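You operate a simulated robot arm through the tools that you are given. There is no shell and no other tool. Be economical: measure what you need, move in short steps, check, and stop when the job is done.

The job below is to be done with a simulated two-armed robot. You get a single attempt, and the scene is never put back.

## Task
On the steel table top, fold the shop cloth in half, so that it is half as wide.

Only the result counts: the job must be done as asked and must still hold three seconds after the hand-in. Knocking over, shifting, dropping, spilling or breaking anything else fails it. Flat cloth is picked up by pressing the open fingertips on it (5 to 10 N) and closing them slowly along it; thin cloth reads only 2 to 8 mm in the jaws.

## Robot
Two 7-joint arms with two-finger parallel grippers on one trunk, on a base that drives. Base frame: it is fixed to the floor where the robot stands at the start and does not move with it; the origin is under the middle of the robot, x ahead of it, y to its left, z up. Units: mm, rad, N and s.
The left shoulder is at the start at [70, 163, 1095], the right one opposite. Places, roughly: steel table top [400, 100, 800]. Payload 3.43 kg a hand.
The tool frame of a hand sits at the grasp point between the pads (the TCP): z along the fingers, y along the line on which they close. The tips reach 34 mm beyond it. The gripper opens to 128 mm. The fingers are 24 mm wide and 12 mm thick; the gripper's body (48 by 130 mm) begins 96 mm behind the TCP.
Orientation is told as [roll, pitch, yaw] about the base's x, y, z axes, in that order, counted from this pose: with the fingers straight down and closing along the base's y, the tool's x points along the base's -x, its y along +y and its z along -z.

## Interface
- The arms move only by the tool step_arm. It takes "left_rows", "right_rows" or both (then of equal length, played together; a hand with none holds still); each is a list of rows, each a list of 3 entries, a list of its own where there are three numbers: the shift along the base's x, y, z in units of 200 mm (1.0 is 200 mm), then the turn, a rotation vector about the base's x, y, z in units of 90 degrees (1.0 is 90 degrees), then the closure in counts, from 0 (fully open) to 255 (shut). In form: [[[x, y, z], [rx, ry, rz], fingers], ...]. A call has 1 to 20 rows; each row is the pose to reach, as a shift and turn from the pose commanded when the call began. A call with a number of a shift or a turn outside -1 to 1 is refused whole. Each row takes 0.2 s and may step no farther than 50 mm and 0.15 rad from the row before; otherwise, or with a gripper value out of range, the whole call is refused. Where a pose cannot be reached the arm comes as near as it can. A force on the tool above 40 N (or 10 N above the force at the start of the call, whichever is more), or a blocked arm, ends the call early, and 0.2 s more pass. Each finger travels about 153 mm/s and halts on what it meets, pressing with about 22 N; the grip force reading is that of the motor and also rises with nothing between the fingers. The clock runs only during rows and for 0.2 s after the last one: add rows that repeat a pose to give the fingers time. It gives the time, the measured TCP pose, the force on the tool (base axes), the opening and the grip force at its end, in the units of the frame above (readings bear some noise), and new pictures: "show" is both (left out), scene, wrist or none (wrist: the cameras of the hands that moved).
- Cameras (640 x 400 px; columns grow to the right, rows downward): "scene" is now at [128.8, 19.2, 1307.4]; the picture's right is [0.22, -0.97, -0.00], its down [-0.69, -0.16, -0.71] and it looks along [0.69, 0.16, -0.70] (base axes); focal length 214 px, centre (320, 200). "left" rides on the left gripper at [76, 11, -160] in its tool frame; the picture's right is [-0.15, 0.99, 0.00], its down [-0.88, -0.13, -0.46] and it looks along [-0.45, -0.07, 0.89] (tool axes); focal length 234 px, centre (320, 200). "right" rides on the right gripper at [76, -11, -160] in its tool frame; the picture's right is [0.15, 0.99, 0.00], its down [-0.88, 0.13, -0.46] and it looks along [-0.45, 0.07, 0.89] (tool axes); focal length 234 px, centre (320, 200). There is no depth. A picture from a camera that has moved, and an enlarged one, comes with that camera's place and axes in the base frame and with its lens.
- move_column(by): slides the trunk up (or, below 0, down) by that many mm; the arms and the scene camera ride with it, the base frame stays. It gives what a move gives, with no picture.
- base_move(legs): drives the robot by 1 to 6 legs, each [ahead, left, turn to the left] in mm, mm and rad, along the robot's own axes; the way and the turn of a leg run together, so that a leg with both is an arc; at most 1500 mm and 3.142 rad a leg. The arms and the cameras ride along, it lands a little off, and it stops where it bumps. It gives what a move gives, and a new picture of the scene camera.
- turn_head(pan, tilt): turns the head with the scene camera to pan (to the left, within 1.501 rad either way) and tilt (down, from -0.506 to 1.204), counted from straight ahead of the robot. It gives what a move gives, and a new picture of the scene camera.
- close_up(camera, box): a new picture of the part [left, top, right, bottom] of that camera's present view, enlarged. It takes no simulated time.
- hand_in(): hands the job in; it is judged then, once.

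Work in short steps. Places have to be worked out from the pictures, the camera data and where the tool is seen: move nearer, look again, correct. Check each grasp and each placing, and mend what went wrong. You have 120 turns and 170 pictures in all, those below and enlarged ones among them. Open the grippers and draw the arms clear of the work before you hand the job in, unless the task says otherwise; then end with one line.

The tools are called after "Request:" as name(argument=value, ...) on one line, values as JSON. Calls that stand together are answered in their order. step_arm: Moves the arms, as the interface text tells. Its arguments: {"type":"object","properties":{"left_rows":{"type":"array","items":{"type":"array"}},"right_rows":{"type":"array","items":{"type":"array"}},"show":{"type":"string","enum":["both","scene","wrist","none"]}},"required":[]} The other tools are called the same way: move_column (by) slides the trunk up or down; base_move (legs) drives the base; turn_head (pan, tilt) turns the head that bears the scene camera; close_up (camera, box) takes an enlarged picture of a part of a camera's view; hand_in () hands the job in.

At the start:

```text
time: 0.0
left_tcp_pos: [659.5, 290.6, 1062.4]
left_tcp_rot: [0.001, 0.0, 0.002]
left_ft_force: [-0.4, 0.0, 0.8]
left_opening: 128.1
left_grip_force: 0.0
right_tcp_pos: [641.7, -329.0, 1013.2]
right_tcp_rot: [-0.001, -0.001, 0.0]
right_ft_force: [-0.7, 0.2, -0.5]
right_opening: 128.1
right_grip_force: 0.0
trunk travel left (down, up): [-575.0, 365.0]
robot x, y, heading: [-2.0, -0.9, 0.002]
head pan, tilt: [0.227, 0.78]
```

scene: 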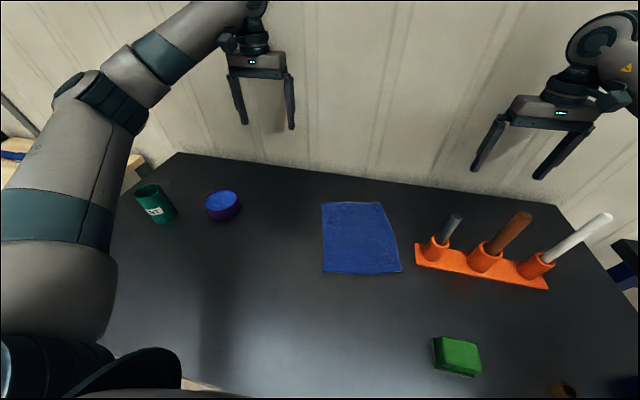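
right: 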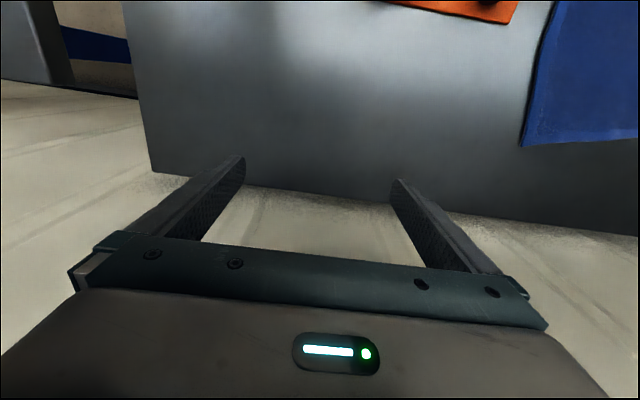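
left: 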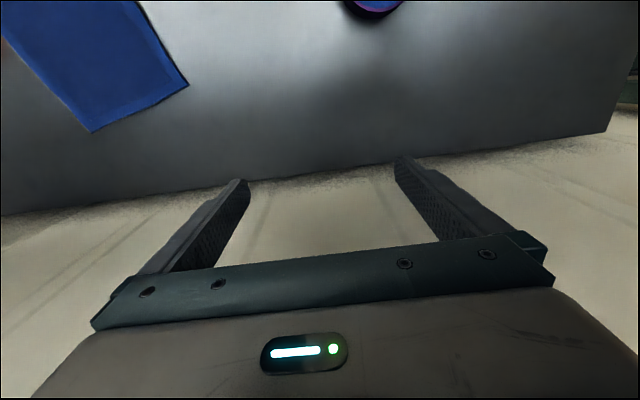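

The cloth is about 197 × 245 mm, with corners near (616,129), (664,-62), (424,-122) and (378,69). I'll fold its left long edge onto the right one with both hands. First I raise the trunk for clearance and reposition the base so that both hands can reach that edge.

Request:
move_column(by=120)

Request:
base_move(legs=[[-60, 0, 0], [0, 310, 0], [0, 0, -0.5]])

```text
time: 1.5
left_tcp_pos: [661.9, 291.6, 1181.7]
left_tcp_rot: [-0.001, 0.0, 0.002]
left_ft_force: [0.2, 0.5, 0.5]
left_opening: 127.9
left_grip_force: 0.1
right_tcp_pos: [643.2, -329.6, 1133.3]
right_tcp_rot: [0.0, -0.002, 0.001]
right_ft_force: [-0.6, 0.2, 0.3]
right_opening: 128.1
right_grip_force: 0.0
trunk travel left (down, up): [-695.0, 245.0]
robot x, y, heading: [-0.0, 3.1, -0.004]
head pan, tilt: [0.227, 0.78]
```

```text
time: 5.5
left_tcp_pos: [661.0, 258.3, 1181.9]
left_tcp_rot: [0.0, 0.0, -0.483]
left_ft_force: [0.1, -0.4, 0.6]
left_opening: 127.9
left_grip_force: 0.1
right_tcp_pos: [357.0, -281.5, 1133.6]
right_tcp_rot: [0.0, -0.001, -0.485]
right_ft_force: [0.3, -0.7, -0.2]
right_opening: 128.2
right_grip_force: 0.1
trunk travel left (down, up): [-695.0, 245.0]
robot x, y, heading: [-60.9, 311.4, -0.485]
head pan, tilt: [0.227, 0.78]
camera scene: at [63.6, 265.6, 1427.4], right [-0.26, -0.97, 0.0], down [-0.68, 0.18, -0.71], along [0.69, -0.18, -0.7], focal length 214 px, centre (320, 200)
```

scene: 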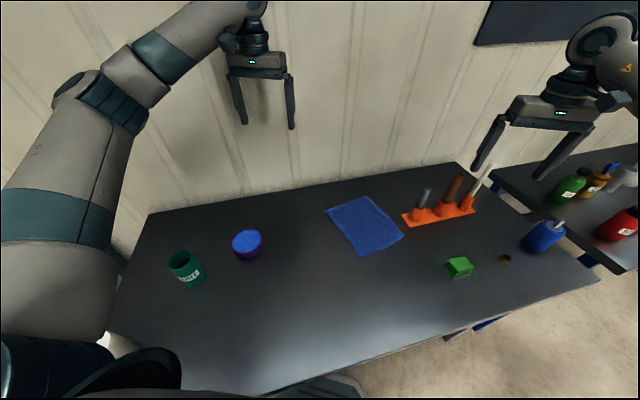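

The base landed well. I lower the trunk again and zoom in on the cloth for accurate corners.

Request:
move_column(by=-120)

Request:
close_up(camera="scene", box=[300, 160, 460, 260])

```text
time: 7.0
left_tcp_pos: [661.7, 258.6, 1062.1]
left_tcp_rot: [0.001, 0.0, -0.482]
left_ft_force: [-0.4, -0.5, -1.1]
left_opening: 128.3
left_grip_force: 0.0
right_tcp_pos: [355.3, -282.1, 1012.8]
right_tcp_rot: [-0.001, 0.0, -0.484]
right_ft_force: [0.0, 0.0, -0.5]
right_opening: 128.2
right_grip_force: 0.0
trunk travel left (down, up): [-575.0, 365.0]
robot x, y, heading: [-56.8, 309.4, -0.486]
head pan, tilt: [0.227, 0.78]
```

```text
4.00 times, centred on (380, 210) of scene
camera zoom: at [63.3, 265.6, 1307.5], right [-0.26, -0.97, 0.0], down [-0.68, 0.18, -0.71], along [0.69, -0.18, -0.7], focal length 858 px, centre (80, 160)
```

zoom: 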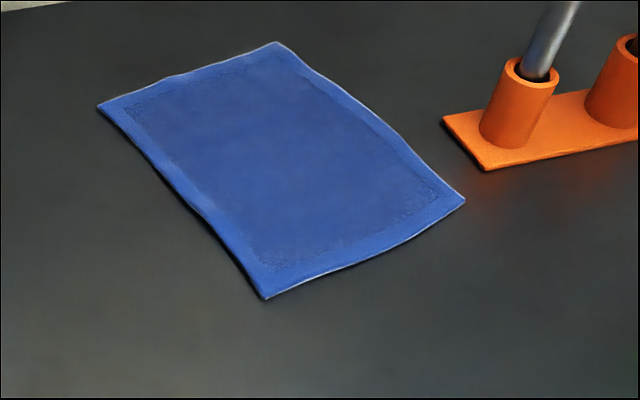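

Relative to the robot's present frame, the left edge runs from about (390,41) to (629,102). I'm bringing both hands above it, turned so the fingers close across the edge (yaw about 0.235).

Request:
step_arm(left_rows=[[[-0.042, -0.142, -0.05], [0, 0, 0.0764], 100], [[-0.085, -0.283, -0.1], [0, 0, 0.153], 150], [[-0.127, -0.425, -0.15], [0, 0, 0.229], 200], [[-0.17, -0.567, -0.2], [0, 0, 0.305], 207], [[-0.212, -0.708, -0.25], [0, 0, 0.382], 207], [[-0.255, -0.85, -0.3], [0, 0, 0.457], 207]], right_rows=[[[0.03, 0.166, 0], [0, 0, 0.0764], 100], [[0.06, 0.333, 0], [0, 0, 0.153], 150], [[0.09, 0.5, 0], [0, 0, 0.229], 200], [[0.12, 0.667, 0], [0, 0, 0.305], 207], [[0.15, 0.833, 0], [0, 0, 0.382], 207], [[0.18, 1.0, 0], [0, 0, 0.458], 207]], show="scene")

```text
time: 8.4
left_tcp_pos: [613.4, 88.6, 998.5]
left_tcp_rot: [0.0, 0.0, 0.237]
left_ft_force: [-0.2, -0.8, 0.5]
left_opening: 24.2
left_grip_force: 0.0
right_tcp_pos: [393.2, -81.6, 1010.3]
right_tcp_rot: [0.0, 0.0, 0.237]
right_ft_force: [-0.1, 0.3, -0.2]
right_opening: 24.3
right_grip_force: 0.0
trunk travel left (down, up): [-575.0, 365.0]
robot x, y, heading: [-58.8, 308.3, -0.488]
head pan, tilt: [0.227, 0.78]
camera scene: at [64.0, 265.0, 1307.4], right [-0.26, -0.97, 0.0], down [-0.68, 0.18, -0.71], along [0.69, -0.18, -0.7], focal length 214 px, centre (320, 200)
```

scene: 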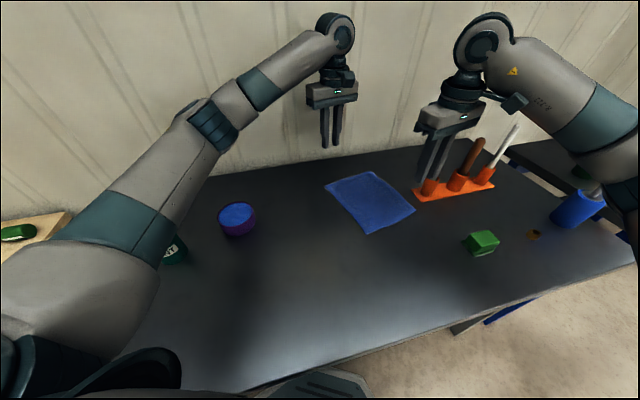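

Both hands are in place as commanded. Next I bring the right hand over the near corner and lower both to about 900.

Request:
step_arm(left_rows=[[[0, 0, -0.12], [0, 0, 0], 207], [[0, 0, -0.24], [0, 0, 0], 207], [[0, 0, -0.36], [0, 0, 0], 207], [[0, 0, -0.49], [0, 0, 0], 207]], right_rows=[[[0.022, 0.15, -0.12], [0, 0, 0], 207], [[0.045, 0.3, -0.26], [0, 0, 0], 207], [[0.068, 0.45, -0.4], [0, 0, 0], 207], [[0.09, 0.6, -0.55], [0, 0, 0], 207]])

```text
time: 9.4
left_tcp_pos: [610.9, 90.6, 902.8]
left_tcp_rot: [0.0, 0.002, 0.234]
left_ft_force: [0.4, -0.2, 0.1]
left_opening: 24.4
left_grip_force: 0.0
right_tcp_pos: [410.5, 40.8, 903.6]
right_tcp_rot: [0.001, 0.003, 0.235]
right_ft_force: [0.6, -0.5, -0.7]
right_opening: 23.8
right_grip_force: 0.1
trunk travel left (down, up): [-575.0, 365.0]
robot x, y, heading: [-60.1, 311.3, -0.486]
head pan, tilt: [0.227, 0.78]
camera scene: at [65.0, 266.0, 1307.4], right [-0.26, -0.97, 0.0], down [-0.68, 0.18, -0.71], along [0.69, -0.18, -0.7], focal length 214 px, centre (320, 200)
camera right: at [340.4, 10.8, 1063.8], right [-0.37, 0.93, 0.0], down [0.83, 0.33, 0.45], along [0.42, 0.17, -0.89], focal length 234 px, centre (320, 200)
camera left: at [537.3, 83.8, 1061.7], right [-0.09, 1.0, 0.0], down [0.89, 0.08, 0.45], along [0.45, 0.04, -0.89], focal length 234 px, centre (320, 200)
```

scene: 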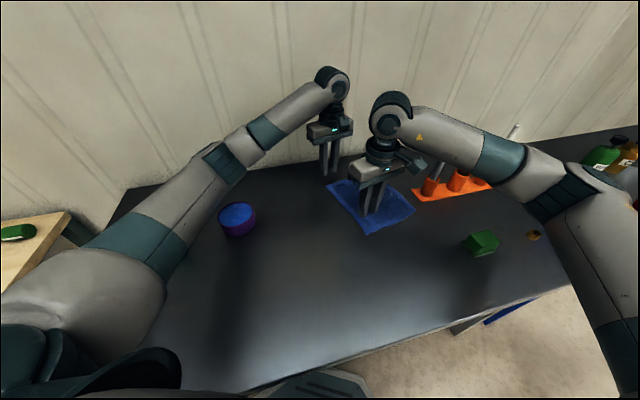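
right: 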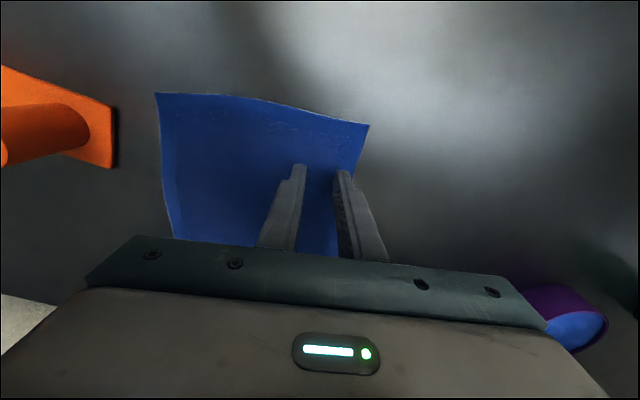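
left: 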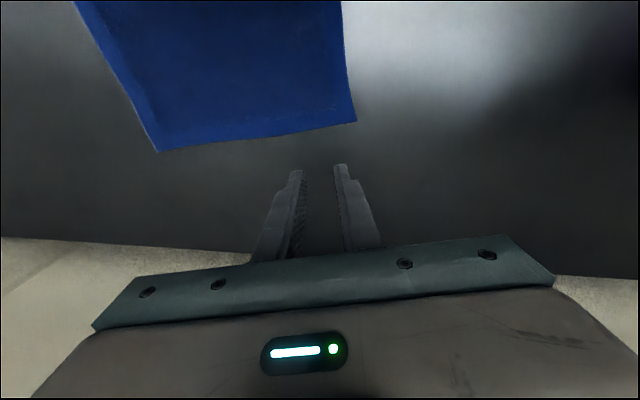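

Cross-checking scene and wrist views shows the surface is really at z≈850. That puts the corners at NL (356,64), FL (568,118), NR (399,-112) and FR (608,-58). I shift both hands sideways over the left edge at the present height and look again.

Request:
step_arm(left_rows=[[[-0.15, 0.036, 0.02], [0, 0, 0], 207], [[-0.302, 0.072, 0.02], [0, 0, 0], 207], [[-0.302, 0.072, 0.02], [0, 0, 0], 207]], right_rows=[[[-0.08, 0.05, 0.02], [0, 0, 0], 207], [[-0.167, 0.101, 0.02], [0, 0, 0], 207], [[-0.167, 0.101, 0.02], [0, 0, 0], 207]], show="wrist")

```text
time: 10.2
left_tcp_pos: [549.4, 104.8, 908.5]
left_tcp_rot: [0.0, 0.002, 0.233]
left_ft_force: [-0.1, -1.0, 0.1]
left_opening: 23.9
left_grip_force: 0.0
right_tcp_pos: [378.0, 57.9, 908.2]
right_tcp_rot: [-0.001, -0.001, 0.235]
right_ft_force: [-0.2, 0.0, -0.8]
right_opening: 24.3
right_grip_force: 0.0
trunk travel left (down, up): [-575.0, 365.0]
robot x, y, heading: [-62.3, 309.8, -0.481]
head pan, tilt: [0.227, 0.78]
camera right: at [307.7, 28.8, 1067.6], right [-0.37, 0.93, 0.0], down [0.83, 0.33, 0.46], along [0.42, 0.17, -0.89], focal length 234 px, centre (320, 200)
camera left: at [474.1, 98.6, 1067.7], right [-0.09, 1.0, 0.0], down [0.89, 0.08, 0.45], along [0.45, 0.04, -0.89], focal length 234 px, centre (320, 200)
```

right: 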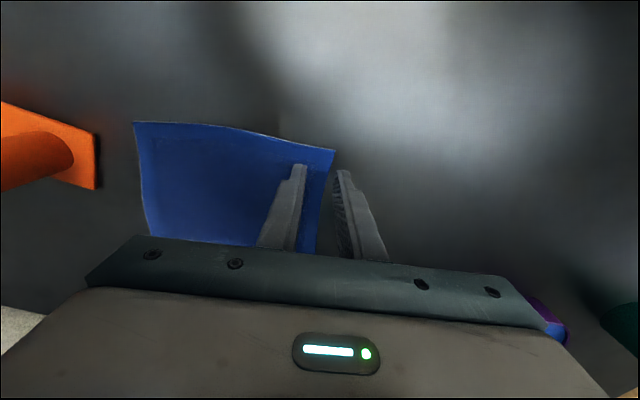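
left: 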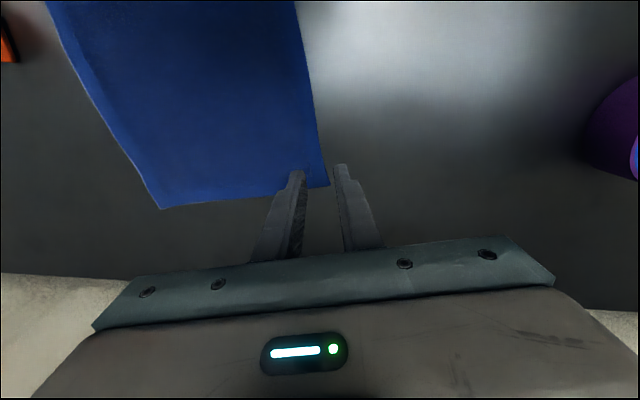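

The view confirms the corner positions, and the fingers straddle the edge at both ends. I descend gently towards contact.

Request:
step_arm(left_rows=[[[0.003, -0.012, -0.06], [0, 0, 0], 207], [[0.005, -0.02, -0.1], [0, 0, 0], 207], [[0.005, -0.02, -0.11], [0, 0, 0], 207], [[0.005, -0.02, -0.11], [0, 0, 0], 207]], right_rows=[[[0, 0, -0.06], [0, 0, 0], 207], [[0, 0, -0.1], [0, 0, 0], 207], [[0, 0, -0.11], [0, 0, 0], 207], [[0, 0, -0.11], [0, 0, 0], 207]], show="wrist")

```text
time: 11.2
left_tcp_pos: [552.1, 99.8, 887.3]
left_tcp_rot: [-0.002, -0.001, 0.234]
left_ft_force: [1.1, -0.1, 4.0]
left_opening: 24.0
left_grip_force: 0.1
right_tcp_pos: [376.3, 59.4, 886.5]
right_tcp_rot: [-0.003, -0.003, 0.235]
right_ft_force: [2.9, 0.2, 15.9]
right_opening: 24.8
right_grip_force: 1.0
trunk travel left (down, up): [-575.0, 365.0]
robot x, y, heading: [-56.3, 308.5, -0.484]
head pan, tilt: [0.227, 0.78]
camera right: at [306.0, 29.4, 1046.2], right [-0.37, 0.93, 0.0], down [0.82, 0.33, 0.46], along [0.43, 0.17, -0.89], focal length 234 px, centre (320, 200)
camera left: at [476.0, 93.3, 1047.0], right [-0.09, 1.0, 0.0], down [0.89, 0.08, 0.46], along [0.46, 0.04, -0.89], focal length 234 px, centre (320, 200)
```

right: 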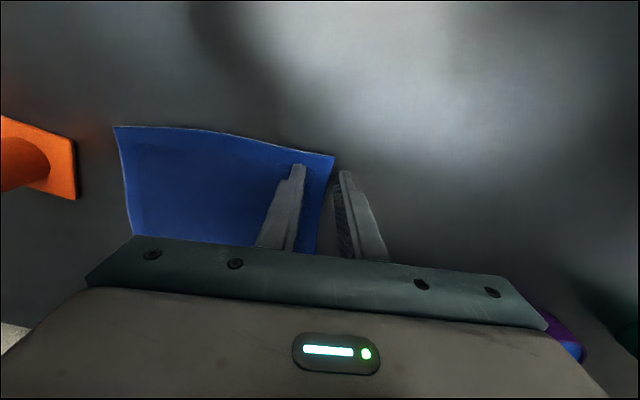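
left: 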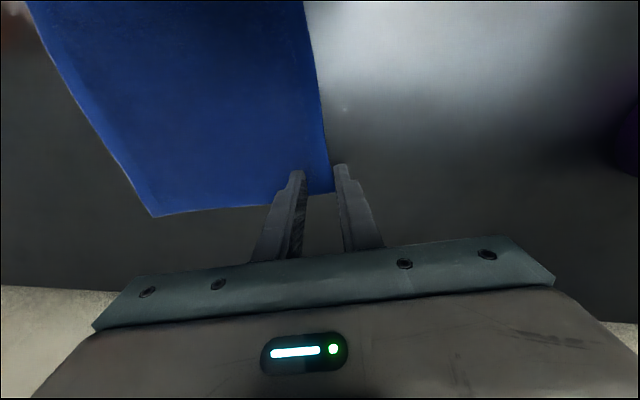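

Contact is made: left at 4 N, right at 16 N, with the cloth edge between the fingers of each hand. I even out the forces and close slowly.

Request:
step_arm(left_rows=[[[0, 0, -0.003], [0, 0, 0], 207], [[0, 0, -0.003], [0, 0, 0], 212], [[0, 0, -0.003], [0, 0, 0], 217], [[0, 0, -0.003], [0, 0, 0], 222], [[0, 0, -0.003], [0, 0, 0], 227], [[0, 0, -0.003], [0, 0, 0], 232], [[0, 0, -0.003], [0, 0, 0], 237], [[0, 0, -0.003], [0, 0, 0], 242], [[0, 0, -0.003], [0, 0, 0], 247], [[0, 0, -0.003], [0, 0, 0], 255], [[0, 0, -0.003], [0, 0, 0], 255]], right_rows=[[[0, 0, 0.005], [0, 0, 0], 207], [[0, 0, 0.005], [0, 0, 0], 212], [[0, 0, 0.005], [0, 0, 0], 217], [[0, 0, 0.005], [0, 0, 0], 222], [[0, 0, 0.005], [0, 0, 0], 227], [[0, 0, 0.005], [0, 0, 0], 232], [[0, 0, 0.005], [0, 0, 0], 237], [[0, 0, 0.005], [0, 0, 0], 242], [[0, 0, 0.005], [0, 0, 0], 247], [[0, 0, 0.005], [0, 0, 0], 255], [[0, 0, 0.005], [0, 0, 0], 255]], show="wrist")

```text
time: 13.6
left_tcp_pos: [550.1, 100.2, 886.2]
left_tcp_rot: [-0.002, -0.002, 0.234]
left_ft_force: [0.3, -2.0, 10.4]
left_opening: 4.3
left_grip_force: 22.2
right_tcp_pos: [374.9, 56.9, 887.1]
right_tcp_rot: [-0.001, -0.002, 0.234]
right_ft_force: [1.2, -2.3, 13.7]
right_opening: 4.2
right_grip_force: 22.3
trunk travel left (down, up): [-575.0, 365.0]
robot x, y, heading: [-59.9, 310.4, -0.486]
head pan, tilt: [0.227, 0.78]
camera right: at [304.3, 28.7, 1046.4], right [-0.37, 0.93, 0.0], down [0.83, 0.33, 0.46], along [0.42, 0.17, -0.89], focal length 234 px, centre (320, 200)
camera left: at [474.9, 92.6, 1046.3], right [-0.09, 1.0, 0.0], down [0.89, 0.08, 0.46], along [0.46, 0.04, -0.89], focal length 234 px, centre (320, 200)
```

right: 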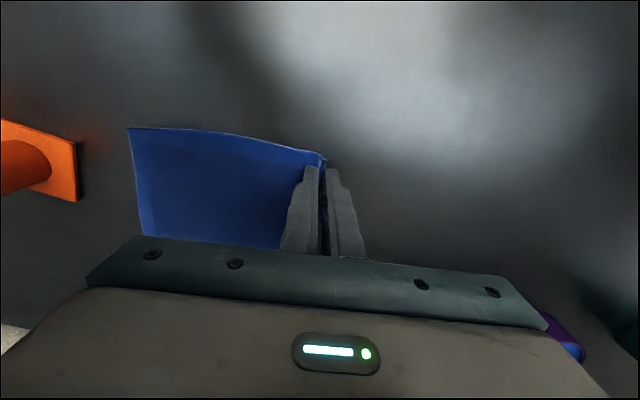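
left: 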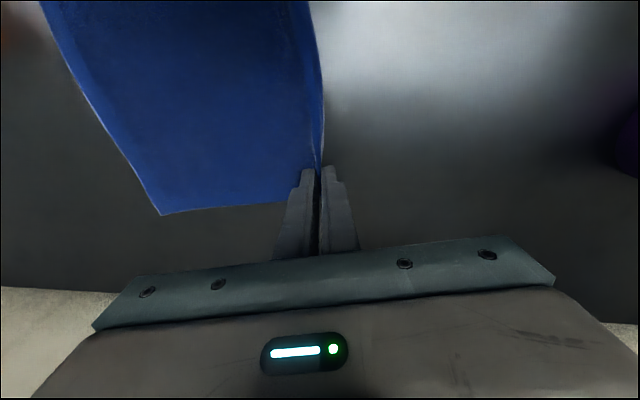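

Both jaws read about 4 mm, so the cloth is held at both corners. I lift a little along the fold arc and check the grip, and also the clearance between the right forearm and the sticks.

Request:
step_arm(left_rows=[[[0, 0, 0.05], [0, 0, 0], 255], [[0.005, -0.02, 0.1], [0, 0, 0], 255], [[0.014, -0.058, 0.18], [0, 0, 0], 255], [[0.024, -0.097, 0.24], [0, 0, 0], 255]], right_rows=[[[0, 0, 0.05], [0, 0, 0], 255], [[0.005, -0.02, 0.1], [0, 0, 0], 255], [[0.014, -0.058, 0.18], [0, 0, 0], 255], [[0.024, -0.097, 0.24], [0, 0, 0], 255]])

Request:
close_up(camera="scene", box=[300, 100, 620, 300])

```text
time: 14.6
left_tcp_pos: [554.7, 80.1, 937.2]
left_tcp_rot: [0.0, -0.001, 0.234]
left_ft_force: [-0.2, -0.7, -0.1]
left_opening: 4.1
left_grip_force: 22.7
right_tcp_pos: [379.7, 38.4, 933.8]
right_tcp_rot: [-0.002, -0.001, 0.234]
right_ft_force: [0.4, -0.2, 0.6]
right_opening: 3.9
right_grip_force: 21.9
trunk travel left (down, up): [-575.0, 365.0]
robot x, y, heading: [-58.8, 308.7, -0.487]
head pan, tilt: [0.227, 0.78]
camera scene: at [63.0, 265.2, 1307.4], right [-0.26, -0.97, 0.0], down [-0.68, 0.18, -0.71], along [0.69, -0.18, -0.7], focal length 214 px, centre (320, 200)
camera right: at [309.6, 8.9, 1094.3], right [-0.37, 0.93, 0.0], down [0.83, 0.33, 0.46], along [0.42, 0.17, -0.89], focal length 234 px, centre (320, 200)
camera left: at [479.3, 73.3, 1096.2], right [-0.09, 1.0, 0.0], down [0.89, 0.08, 0.46], along [0.45, 0.04, -0.89], focal length 234 px, centre (320, 200)
```

scene: 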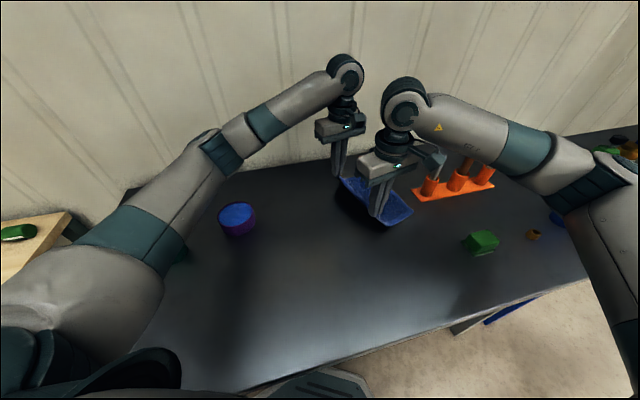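
right: 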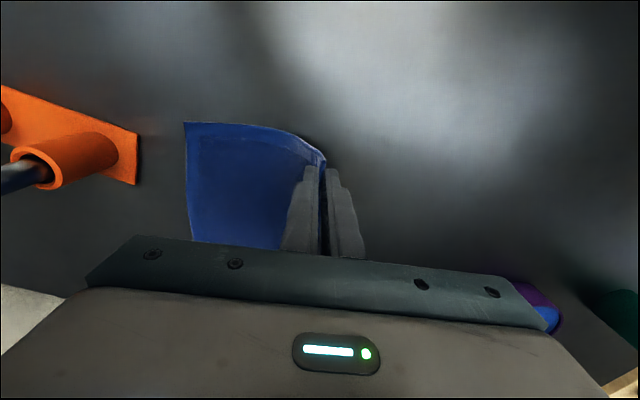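
left: 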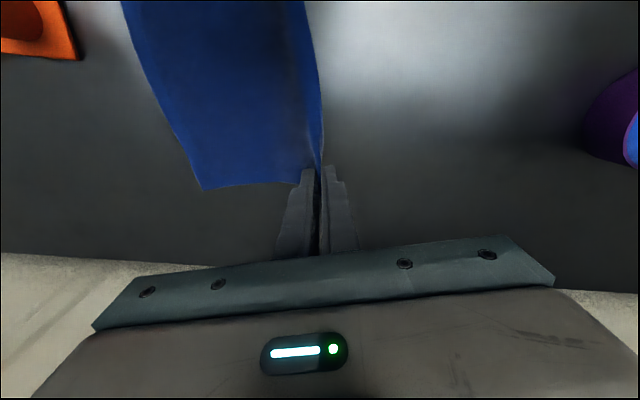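

```text
2.00 times, centred on (460, 200) of scene
camera zoom: at [63.0, 265.2, 1307.4], right [-0.26, -0.97, 0.0], down [-0.68, 0.18, -0.71], along [0.69, -0.18, -0.7], focal length 429 px, centre (40, 200)
```

zoom: 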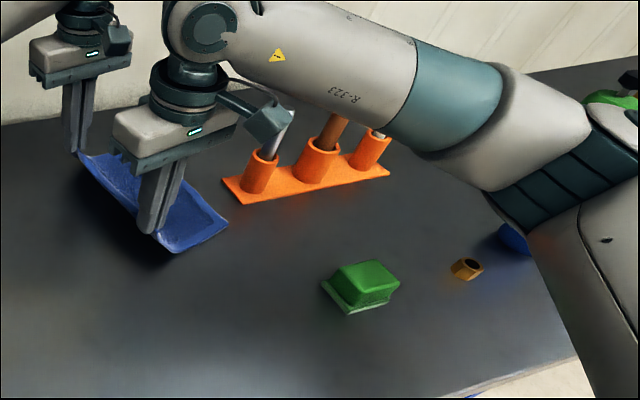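

The cloth hangs from both hands, and the right forearm stays clear of the sticks, which lie farther out. The right edge is now near (392,-102) to (603,-50), so I need about 139 mm of travel in total. I carry the edge over in an arc and stop 20 mm above placing height.

Request:
step_arm(left_rows=[[[0.018, -0.073, 0.05], [0, 0, 0], 255], [[0.038, -0.155, 0.07], [0, 0, 0], 255], [[0.059, -0.243, 0.075], [0, 0, 0], 255], [[0.081, -0.33, 0.07], [0, 0, 0], 255], [[0.101, -0.413, 0.035], [0, 0, 0], 255], [[0.1185, -0.4855, -0.02], [0, 0, 0], 255], [[0.13, -0.534, -0.08], [0, 0, 0], 255], [[0.141, -0.578, -0.14], [0, 0, 0], 255]], right_rows=[[[0.018, -0.073, 0.05], [0, 0, 0], 255], [[0.038, -0.155, 0.07], [0, 0, 0], 255], [[0.059, -0.243, 0.075], [0, 0, 0], 255], [[0.081, -0.33, 0.07], [0, 0, 0], 255], [[0.101, -0.413, 0.035], [0, 0, 0], 255], [[0.1185, -0.4855, -0.02], [0, 0, 0], 255], [[0.13, -0.534, -0.08], [0, 0, 0], 255], [[0.141, -0.578, -0.14], [0, 0, 0], 255]])

Request:
close_up(camera="scene", box=[300, 130, 460, 230])

```text
time: 16.4
left_tcp_pos: [584.4, -40.2, 905.4]
left_tcp_rot: [0.001, 0.001, 0.235]
left_ft_force: [-0.8, 0.0, -0.2]
left_opening: 4.0
left_grip_force: 22.1
right_tcp_pos: [408.9, -78.2, 904.3]
right_tcp_rot: [0.0, 0.0, 0.236]
right_ft_force: [-0.6, -0.6, 0.8]
right_opening: 4.4
right_grip_force: 21.7
trunk travel left (down, up): [-575.0, 365.0]
robot x, y, heading: [-59.3, 308.6, -0.479]
head pan, tilt: [0.227, 0.78]
camera scene: at [63.4, 264.3, 1307.4], right [-0.26, -0.97, 0.0], down [-0.68, 0.18, -0.71], along [0.69, -0.18, -0.7], focal length 214 px, centre (320, 200)
camera right: at [338.5, -107.4, 1064.6], right [-0.37, 0.93, 0.0], down [0.83, 0.33, 0.46], along [0.42, 0.17, -0.89], focal length 234 px, centre (320, 200)
camera left: at [508.6, -46.7, 1064.6], right [-0.09, 1.0, 0.0], down [0.89, 0.08, 0.46], along [0.45, 0.04, -0.89], focal length 234 px, centre (320, 200)
```

scene: 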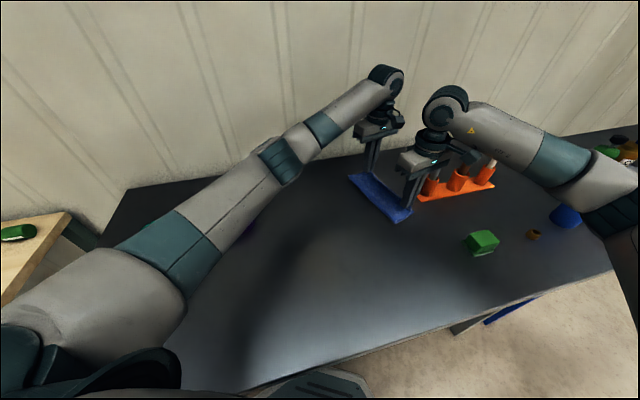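
right: 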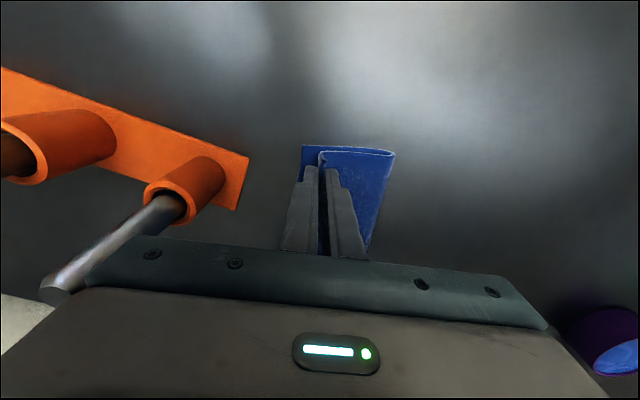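
left: 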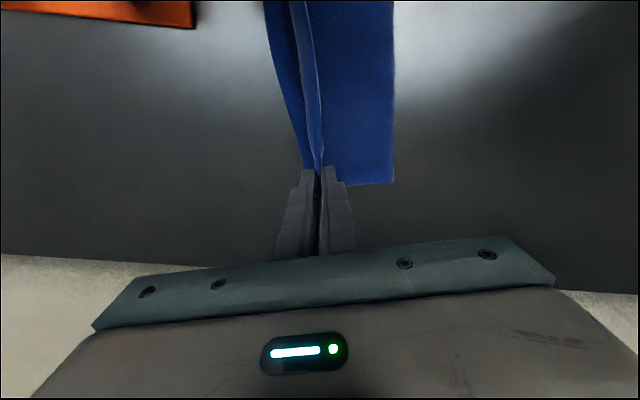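

```text
4.00 times, centred on (380, 180) of scene
camera zoom: at [63.4, 264.3, 1307.4], right [-0.26, -0.97, 0.0], down [-0.68, 0.18, -0.71], along [0.69, -0.18, -0.7], focal length 858 px, centre (80, 280)
```

zoom: 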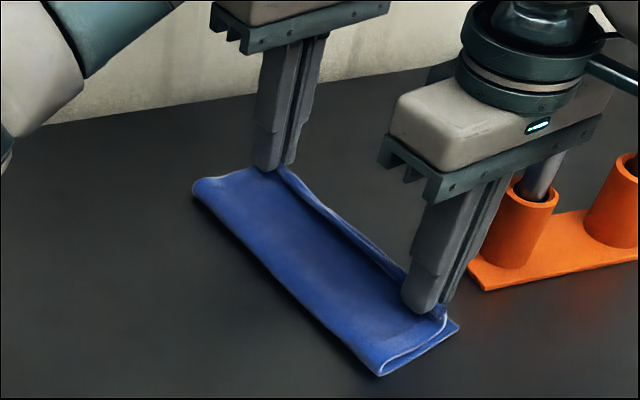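

The fold looks clean, with the held hem about 18 mm inside the lower right edge, as planned. I lower both hands onto the lower layer.

Request:
step_arm(left_rows=[[[0.003, -0.01, -0.05], [0, 0, 0], 255], [[0.003, -0.01, -0.075], [0, 0, 0], 255], [[0.003, -0.01, -0.075], [0, 0, 0], 255]], right_rows=[[[0.003, -0.01, -0.05], [0, 0, 0], 255], [[0.003, -0.01, -0.07], [0, 0, 0], 255], [[0.003, -0.01, -0.07], [0, 0, 0], 255]], show="wrist")

Request:
close_up(camera="scene", box=[340, 150, 440, 225])

```text
time: 17.2
left_tcp_pos: [583.9, -38.3, 891.4]
left_tcp_rot: [-0.001, 0.001, 0.234]
left_ft_force: [0.4, 1.7, 2.7]
left_opening: 4.0
left_grip_force: 21.9
right_tcp_pos: [409.5, -77.7, 892.1]
right_tcp_rot: [0.001, 0.0, 0.233]
right_ft_force: [-0.4, -0.4, 4.3]
right_opening: 4.2
right_grip_force: 22.5
trunk travel left (down, up): [-575.0, 365.0]
robot x, y, heading: [-56.8, 309.0, -0.482]
head pan, tilt: [0.227, 0.78]
camera right: at [339.5, -106.9, 1051.3], right [-0.37, 0.93, 0.0], down [0.83, 0.33, 0.46], along [0.42, 0.17, -0.89], focal length 234 px, centre (320, 200)
camera left: at [509.1, -45.5, 1050.8], right [-0.09, 1.0, 0.0], down [0.89, 0.08, 0.46], along [0.45, 0.04, -0.89], focal length 234 px, centre (320, 200)
```

right: 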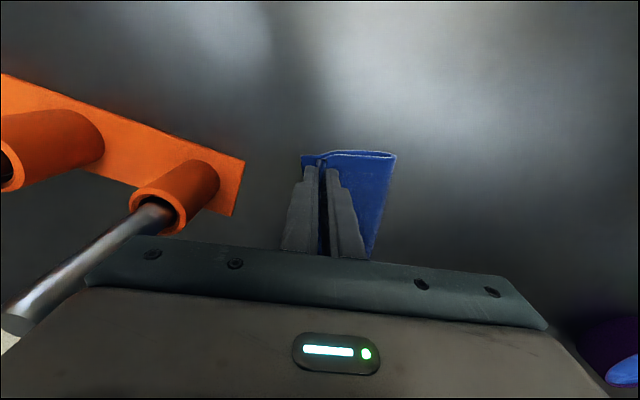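
left: 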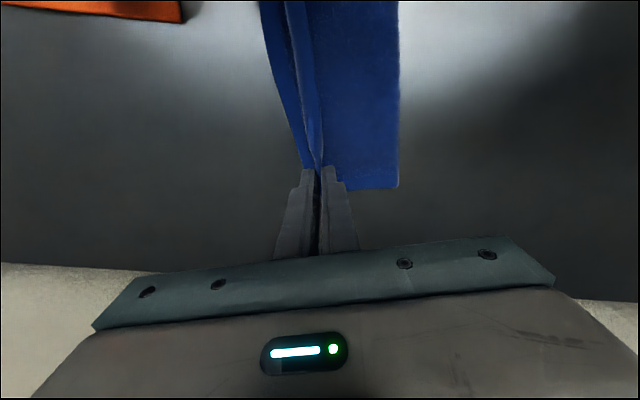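

```text
5.33 times, centred on (390, 188) of scene
camera zoom: at [63.0, 265.5, 1307.5], right [-0.26, -0.97, 0.0], down [-0.68, 0.18, -0.71], along [0.69, -0.18, -0.7], focal length 1144 px, centre (-53, 267)
```

zoom: 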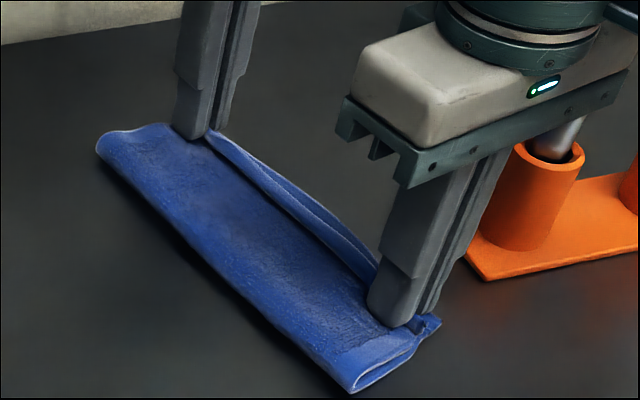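

Both hands are touching with light force. I open gently and lift straight away.

Request:
step_arm(left_rows=[[[0, 0, 0.005], [0, 0, 0], 240], [[0, 0, 0.01], [0, 0, 0], 232], [[0, 0, 0.02], [0, 0, 0], 225], [[0, 0, 0.05], [0, 0, 0], 215], [[0, 0, 0.1], [0, 0, 0], 207], [[0, 0, 0.2], [0, 0, 0], 207], [[0, 0, 0.35], [0, 0, 0], 207]], right_rows=[[[0, 0, 0.005], [0, 0, 0], 240], [[0, 0, 0.01], [0, 0, 0], 232], [[0, 0, 0.02], [0, 0, 0], 225], [[0, 0, 0.05], [0, 0, 0], 215], [[0, 0, 0.1], [0, 0, 0], 207], [[0, 0, 0.2], [0, 0, 0], 207], [[0, 0, 0.35], [0, 0, 0], 207]], show="wrist")

Request:
close_up(camera="scene", box=[340, 150, 440, 225])

```text
time: 18.8
left_tcp_pos: [585.3, -40.2, 961.7]
left_tcp_rot: [0.001, 0.001, 0.234]
left_ft_force: [-0.3, 0.6, -0.1]
left_opening: 24.0
left_grip_force: 0.1
right_tcp_pos: [409.1, -78.4, 962.1]
right_tcp_rot: [0.0, 0.0, 0.236]
right_ft_force: [-1.7, -0.8, -0.2]
right_opening: 24.0
right_grip_force: 0.1
trunk travel left (down, up): [-575.0, 365.0]
robot x, y, heading: [-56.5, 307.9, -0.489]
head pan, tilt: [0.227, 0.78]
camera right: at [338.9, -106.4, 1121.1], right [-0.37, 0.93, 0.0], down [0.83, 0.33, 0.46], along [0.42, 0.17, -0.89], focal length 234 px, centre (320, 200)
camera left: at [509.7, -45.2, 1121.1], right [-0.09, 1.0, 0.0], down [0.89, 0.08, 0.46], along [0.45, 0.04, -0.89], focal length 234 px, centre (320, 200)
```

right: 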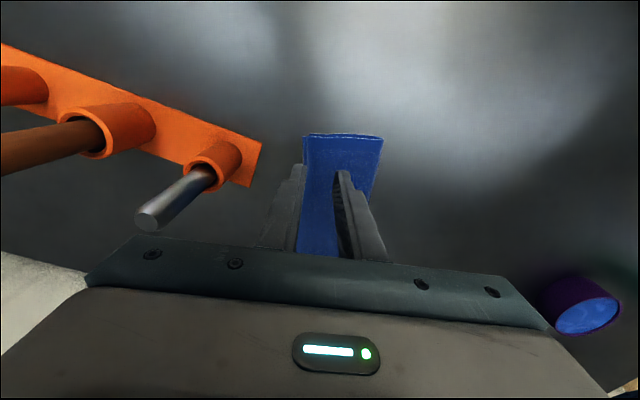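
left: 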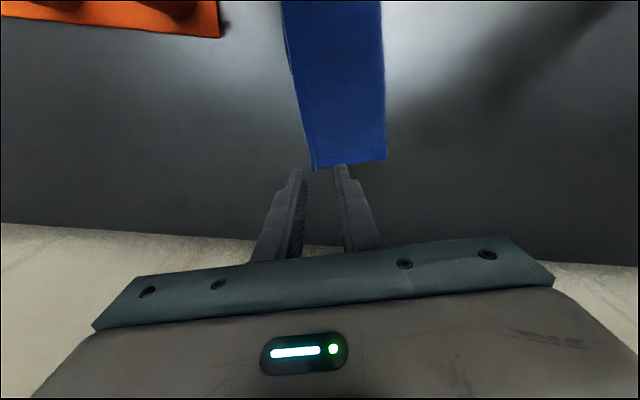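

```text
5.33 times, centred on (390, 188) of scene
camera zoom: at [62.4, 266.0, 1307.5], right [-0.26, -0.97, 0.0], down [-0.68, 0.18, -0.71], along [0.69, -0.18, -0.7], focal length 1144 px, centre (-53, 267)
```

zoom: 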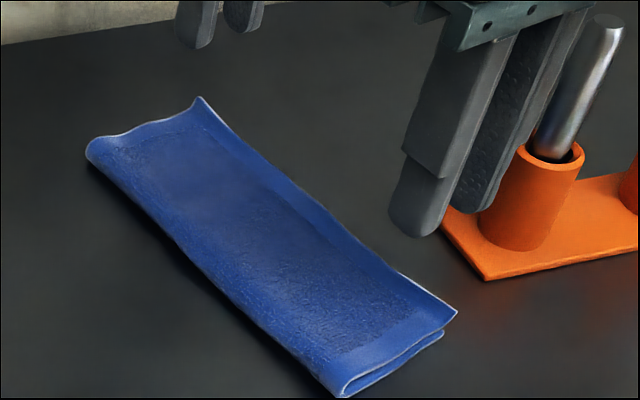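

The cloth lies neatly folded with its edges almost aligned. I withdraw both arms upward and back, then open the grippers.

Request:
step_arm(left_rows=[[[0, 0, 0.2], [0, 0, 0], 207], [[0, 0, 0.4], [0, 0, 0], 207], [[0, 0, 0.6], [0, 0, 0], 207], [[0, 0.2, 0.6], [0, 0, 0], 207], [[0, 0.4, 0.6], [0, 0, 0], 207], [[0, 0.6, 0.6], [0, 0, 0], 150], [[0, 0.8, 0.6], [0, 0, 0], 100], [[0, 1.0, 0.6], [0, 0, 0], 0], [[0, 1.0, 0.6], [0, 0, 0], 0]], right_rows=[[[0, 0, 0.2], [0, 0, 0], 207], [[0, 0, 0.4], [0, 0, 0], 207], [[0, 0, 0.6], [0, 0, 0], 207], [[-0.1, 0.0, 0.6], [0, 0, 0], 207], [[-0.2, 0.0, 0.6], [0, 0, 0], 207], [[-0.3, 0.1, 0.6], [0, 0, 0], 150], [[-0.4, 0.1, 0.6], [0, 0, 0], 100], [[-0.5, 0.1, 0.6], [0, 0, 0], 0], [[-0.5, 0.1, 0.6], [0, 0, 0], 0]], show="scene")

Request:
close_up(camera="scene", box=[320, 120, 480, 230])

```text
time: 20.8
left_tcp_pos: [585.4, 161.1, 1082.7]
left_tcp_rot: [0.002, 0.0, 0.233]
left_ft_force: [0.7, -1.3, 0.2]
left_opening: 127.9
left_grip_force: 0.1
right_tcp_pos: [308.2, -61.9, 1081.8]
right_tcp_rot: [0.001, 0.0, 0.234]
right_ft_force: [0.1, -1.0, -0.6]
right_opening: 128.1
right_grip_force: 0.2
trunk travel left (down, up): [-575.0, 365.0]
robot x, y, heading: [-62.2, 309.4, -0.482]
head pan, tilt: [0.227, 0.78]
camera scene: at [64.0, 264.3, 1307.3], right [-0.26, -0.97, 0.0], down [-0.68, 0.18, -0.71], along [0.69, -0.18, -0.7], focal length 214 px, centre (320, 200)
```

scene: 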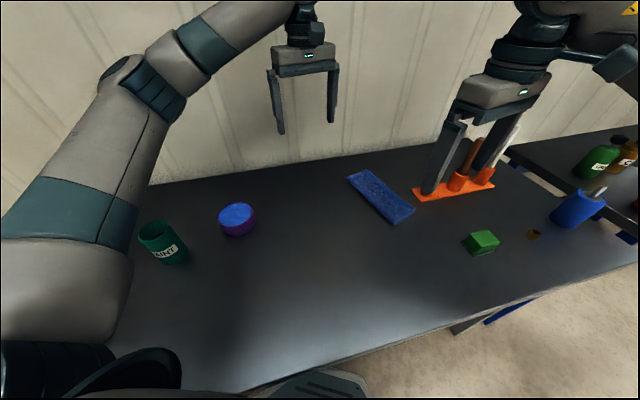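

```text
3.64 times, centred on (400, 175) of scene
camera zoom: at [64.0, 264.3, 1307.3], right [-0.26, -0.97, 0.0], down [-0.68, 0.18, -0.71], along [0.69, -0.18, -0.7], focal length 780 px, centre (29, 291)
```

zoom: 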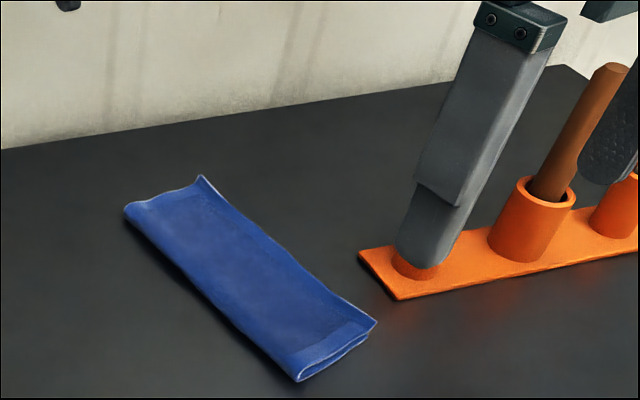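

The cloth is folded to about 95 mm wide at full length, the other objects are untouched, and both arms are clear. I hand in.

Request:
hand_in()

```text
The job is handed in.
```

The shop cloth is folded in half across its width, from about 181 mm to about 95 mm, and lies flat on the steel table with its edges nearly aligned. The other objects look undisturbed, the grippers are open and the arms are clear.
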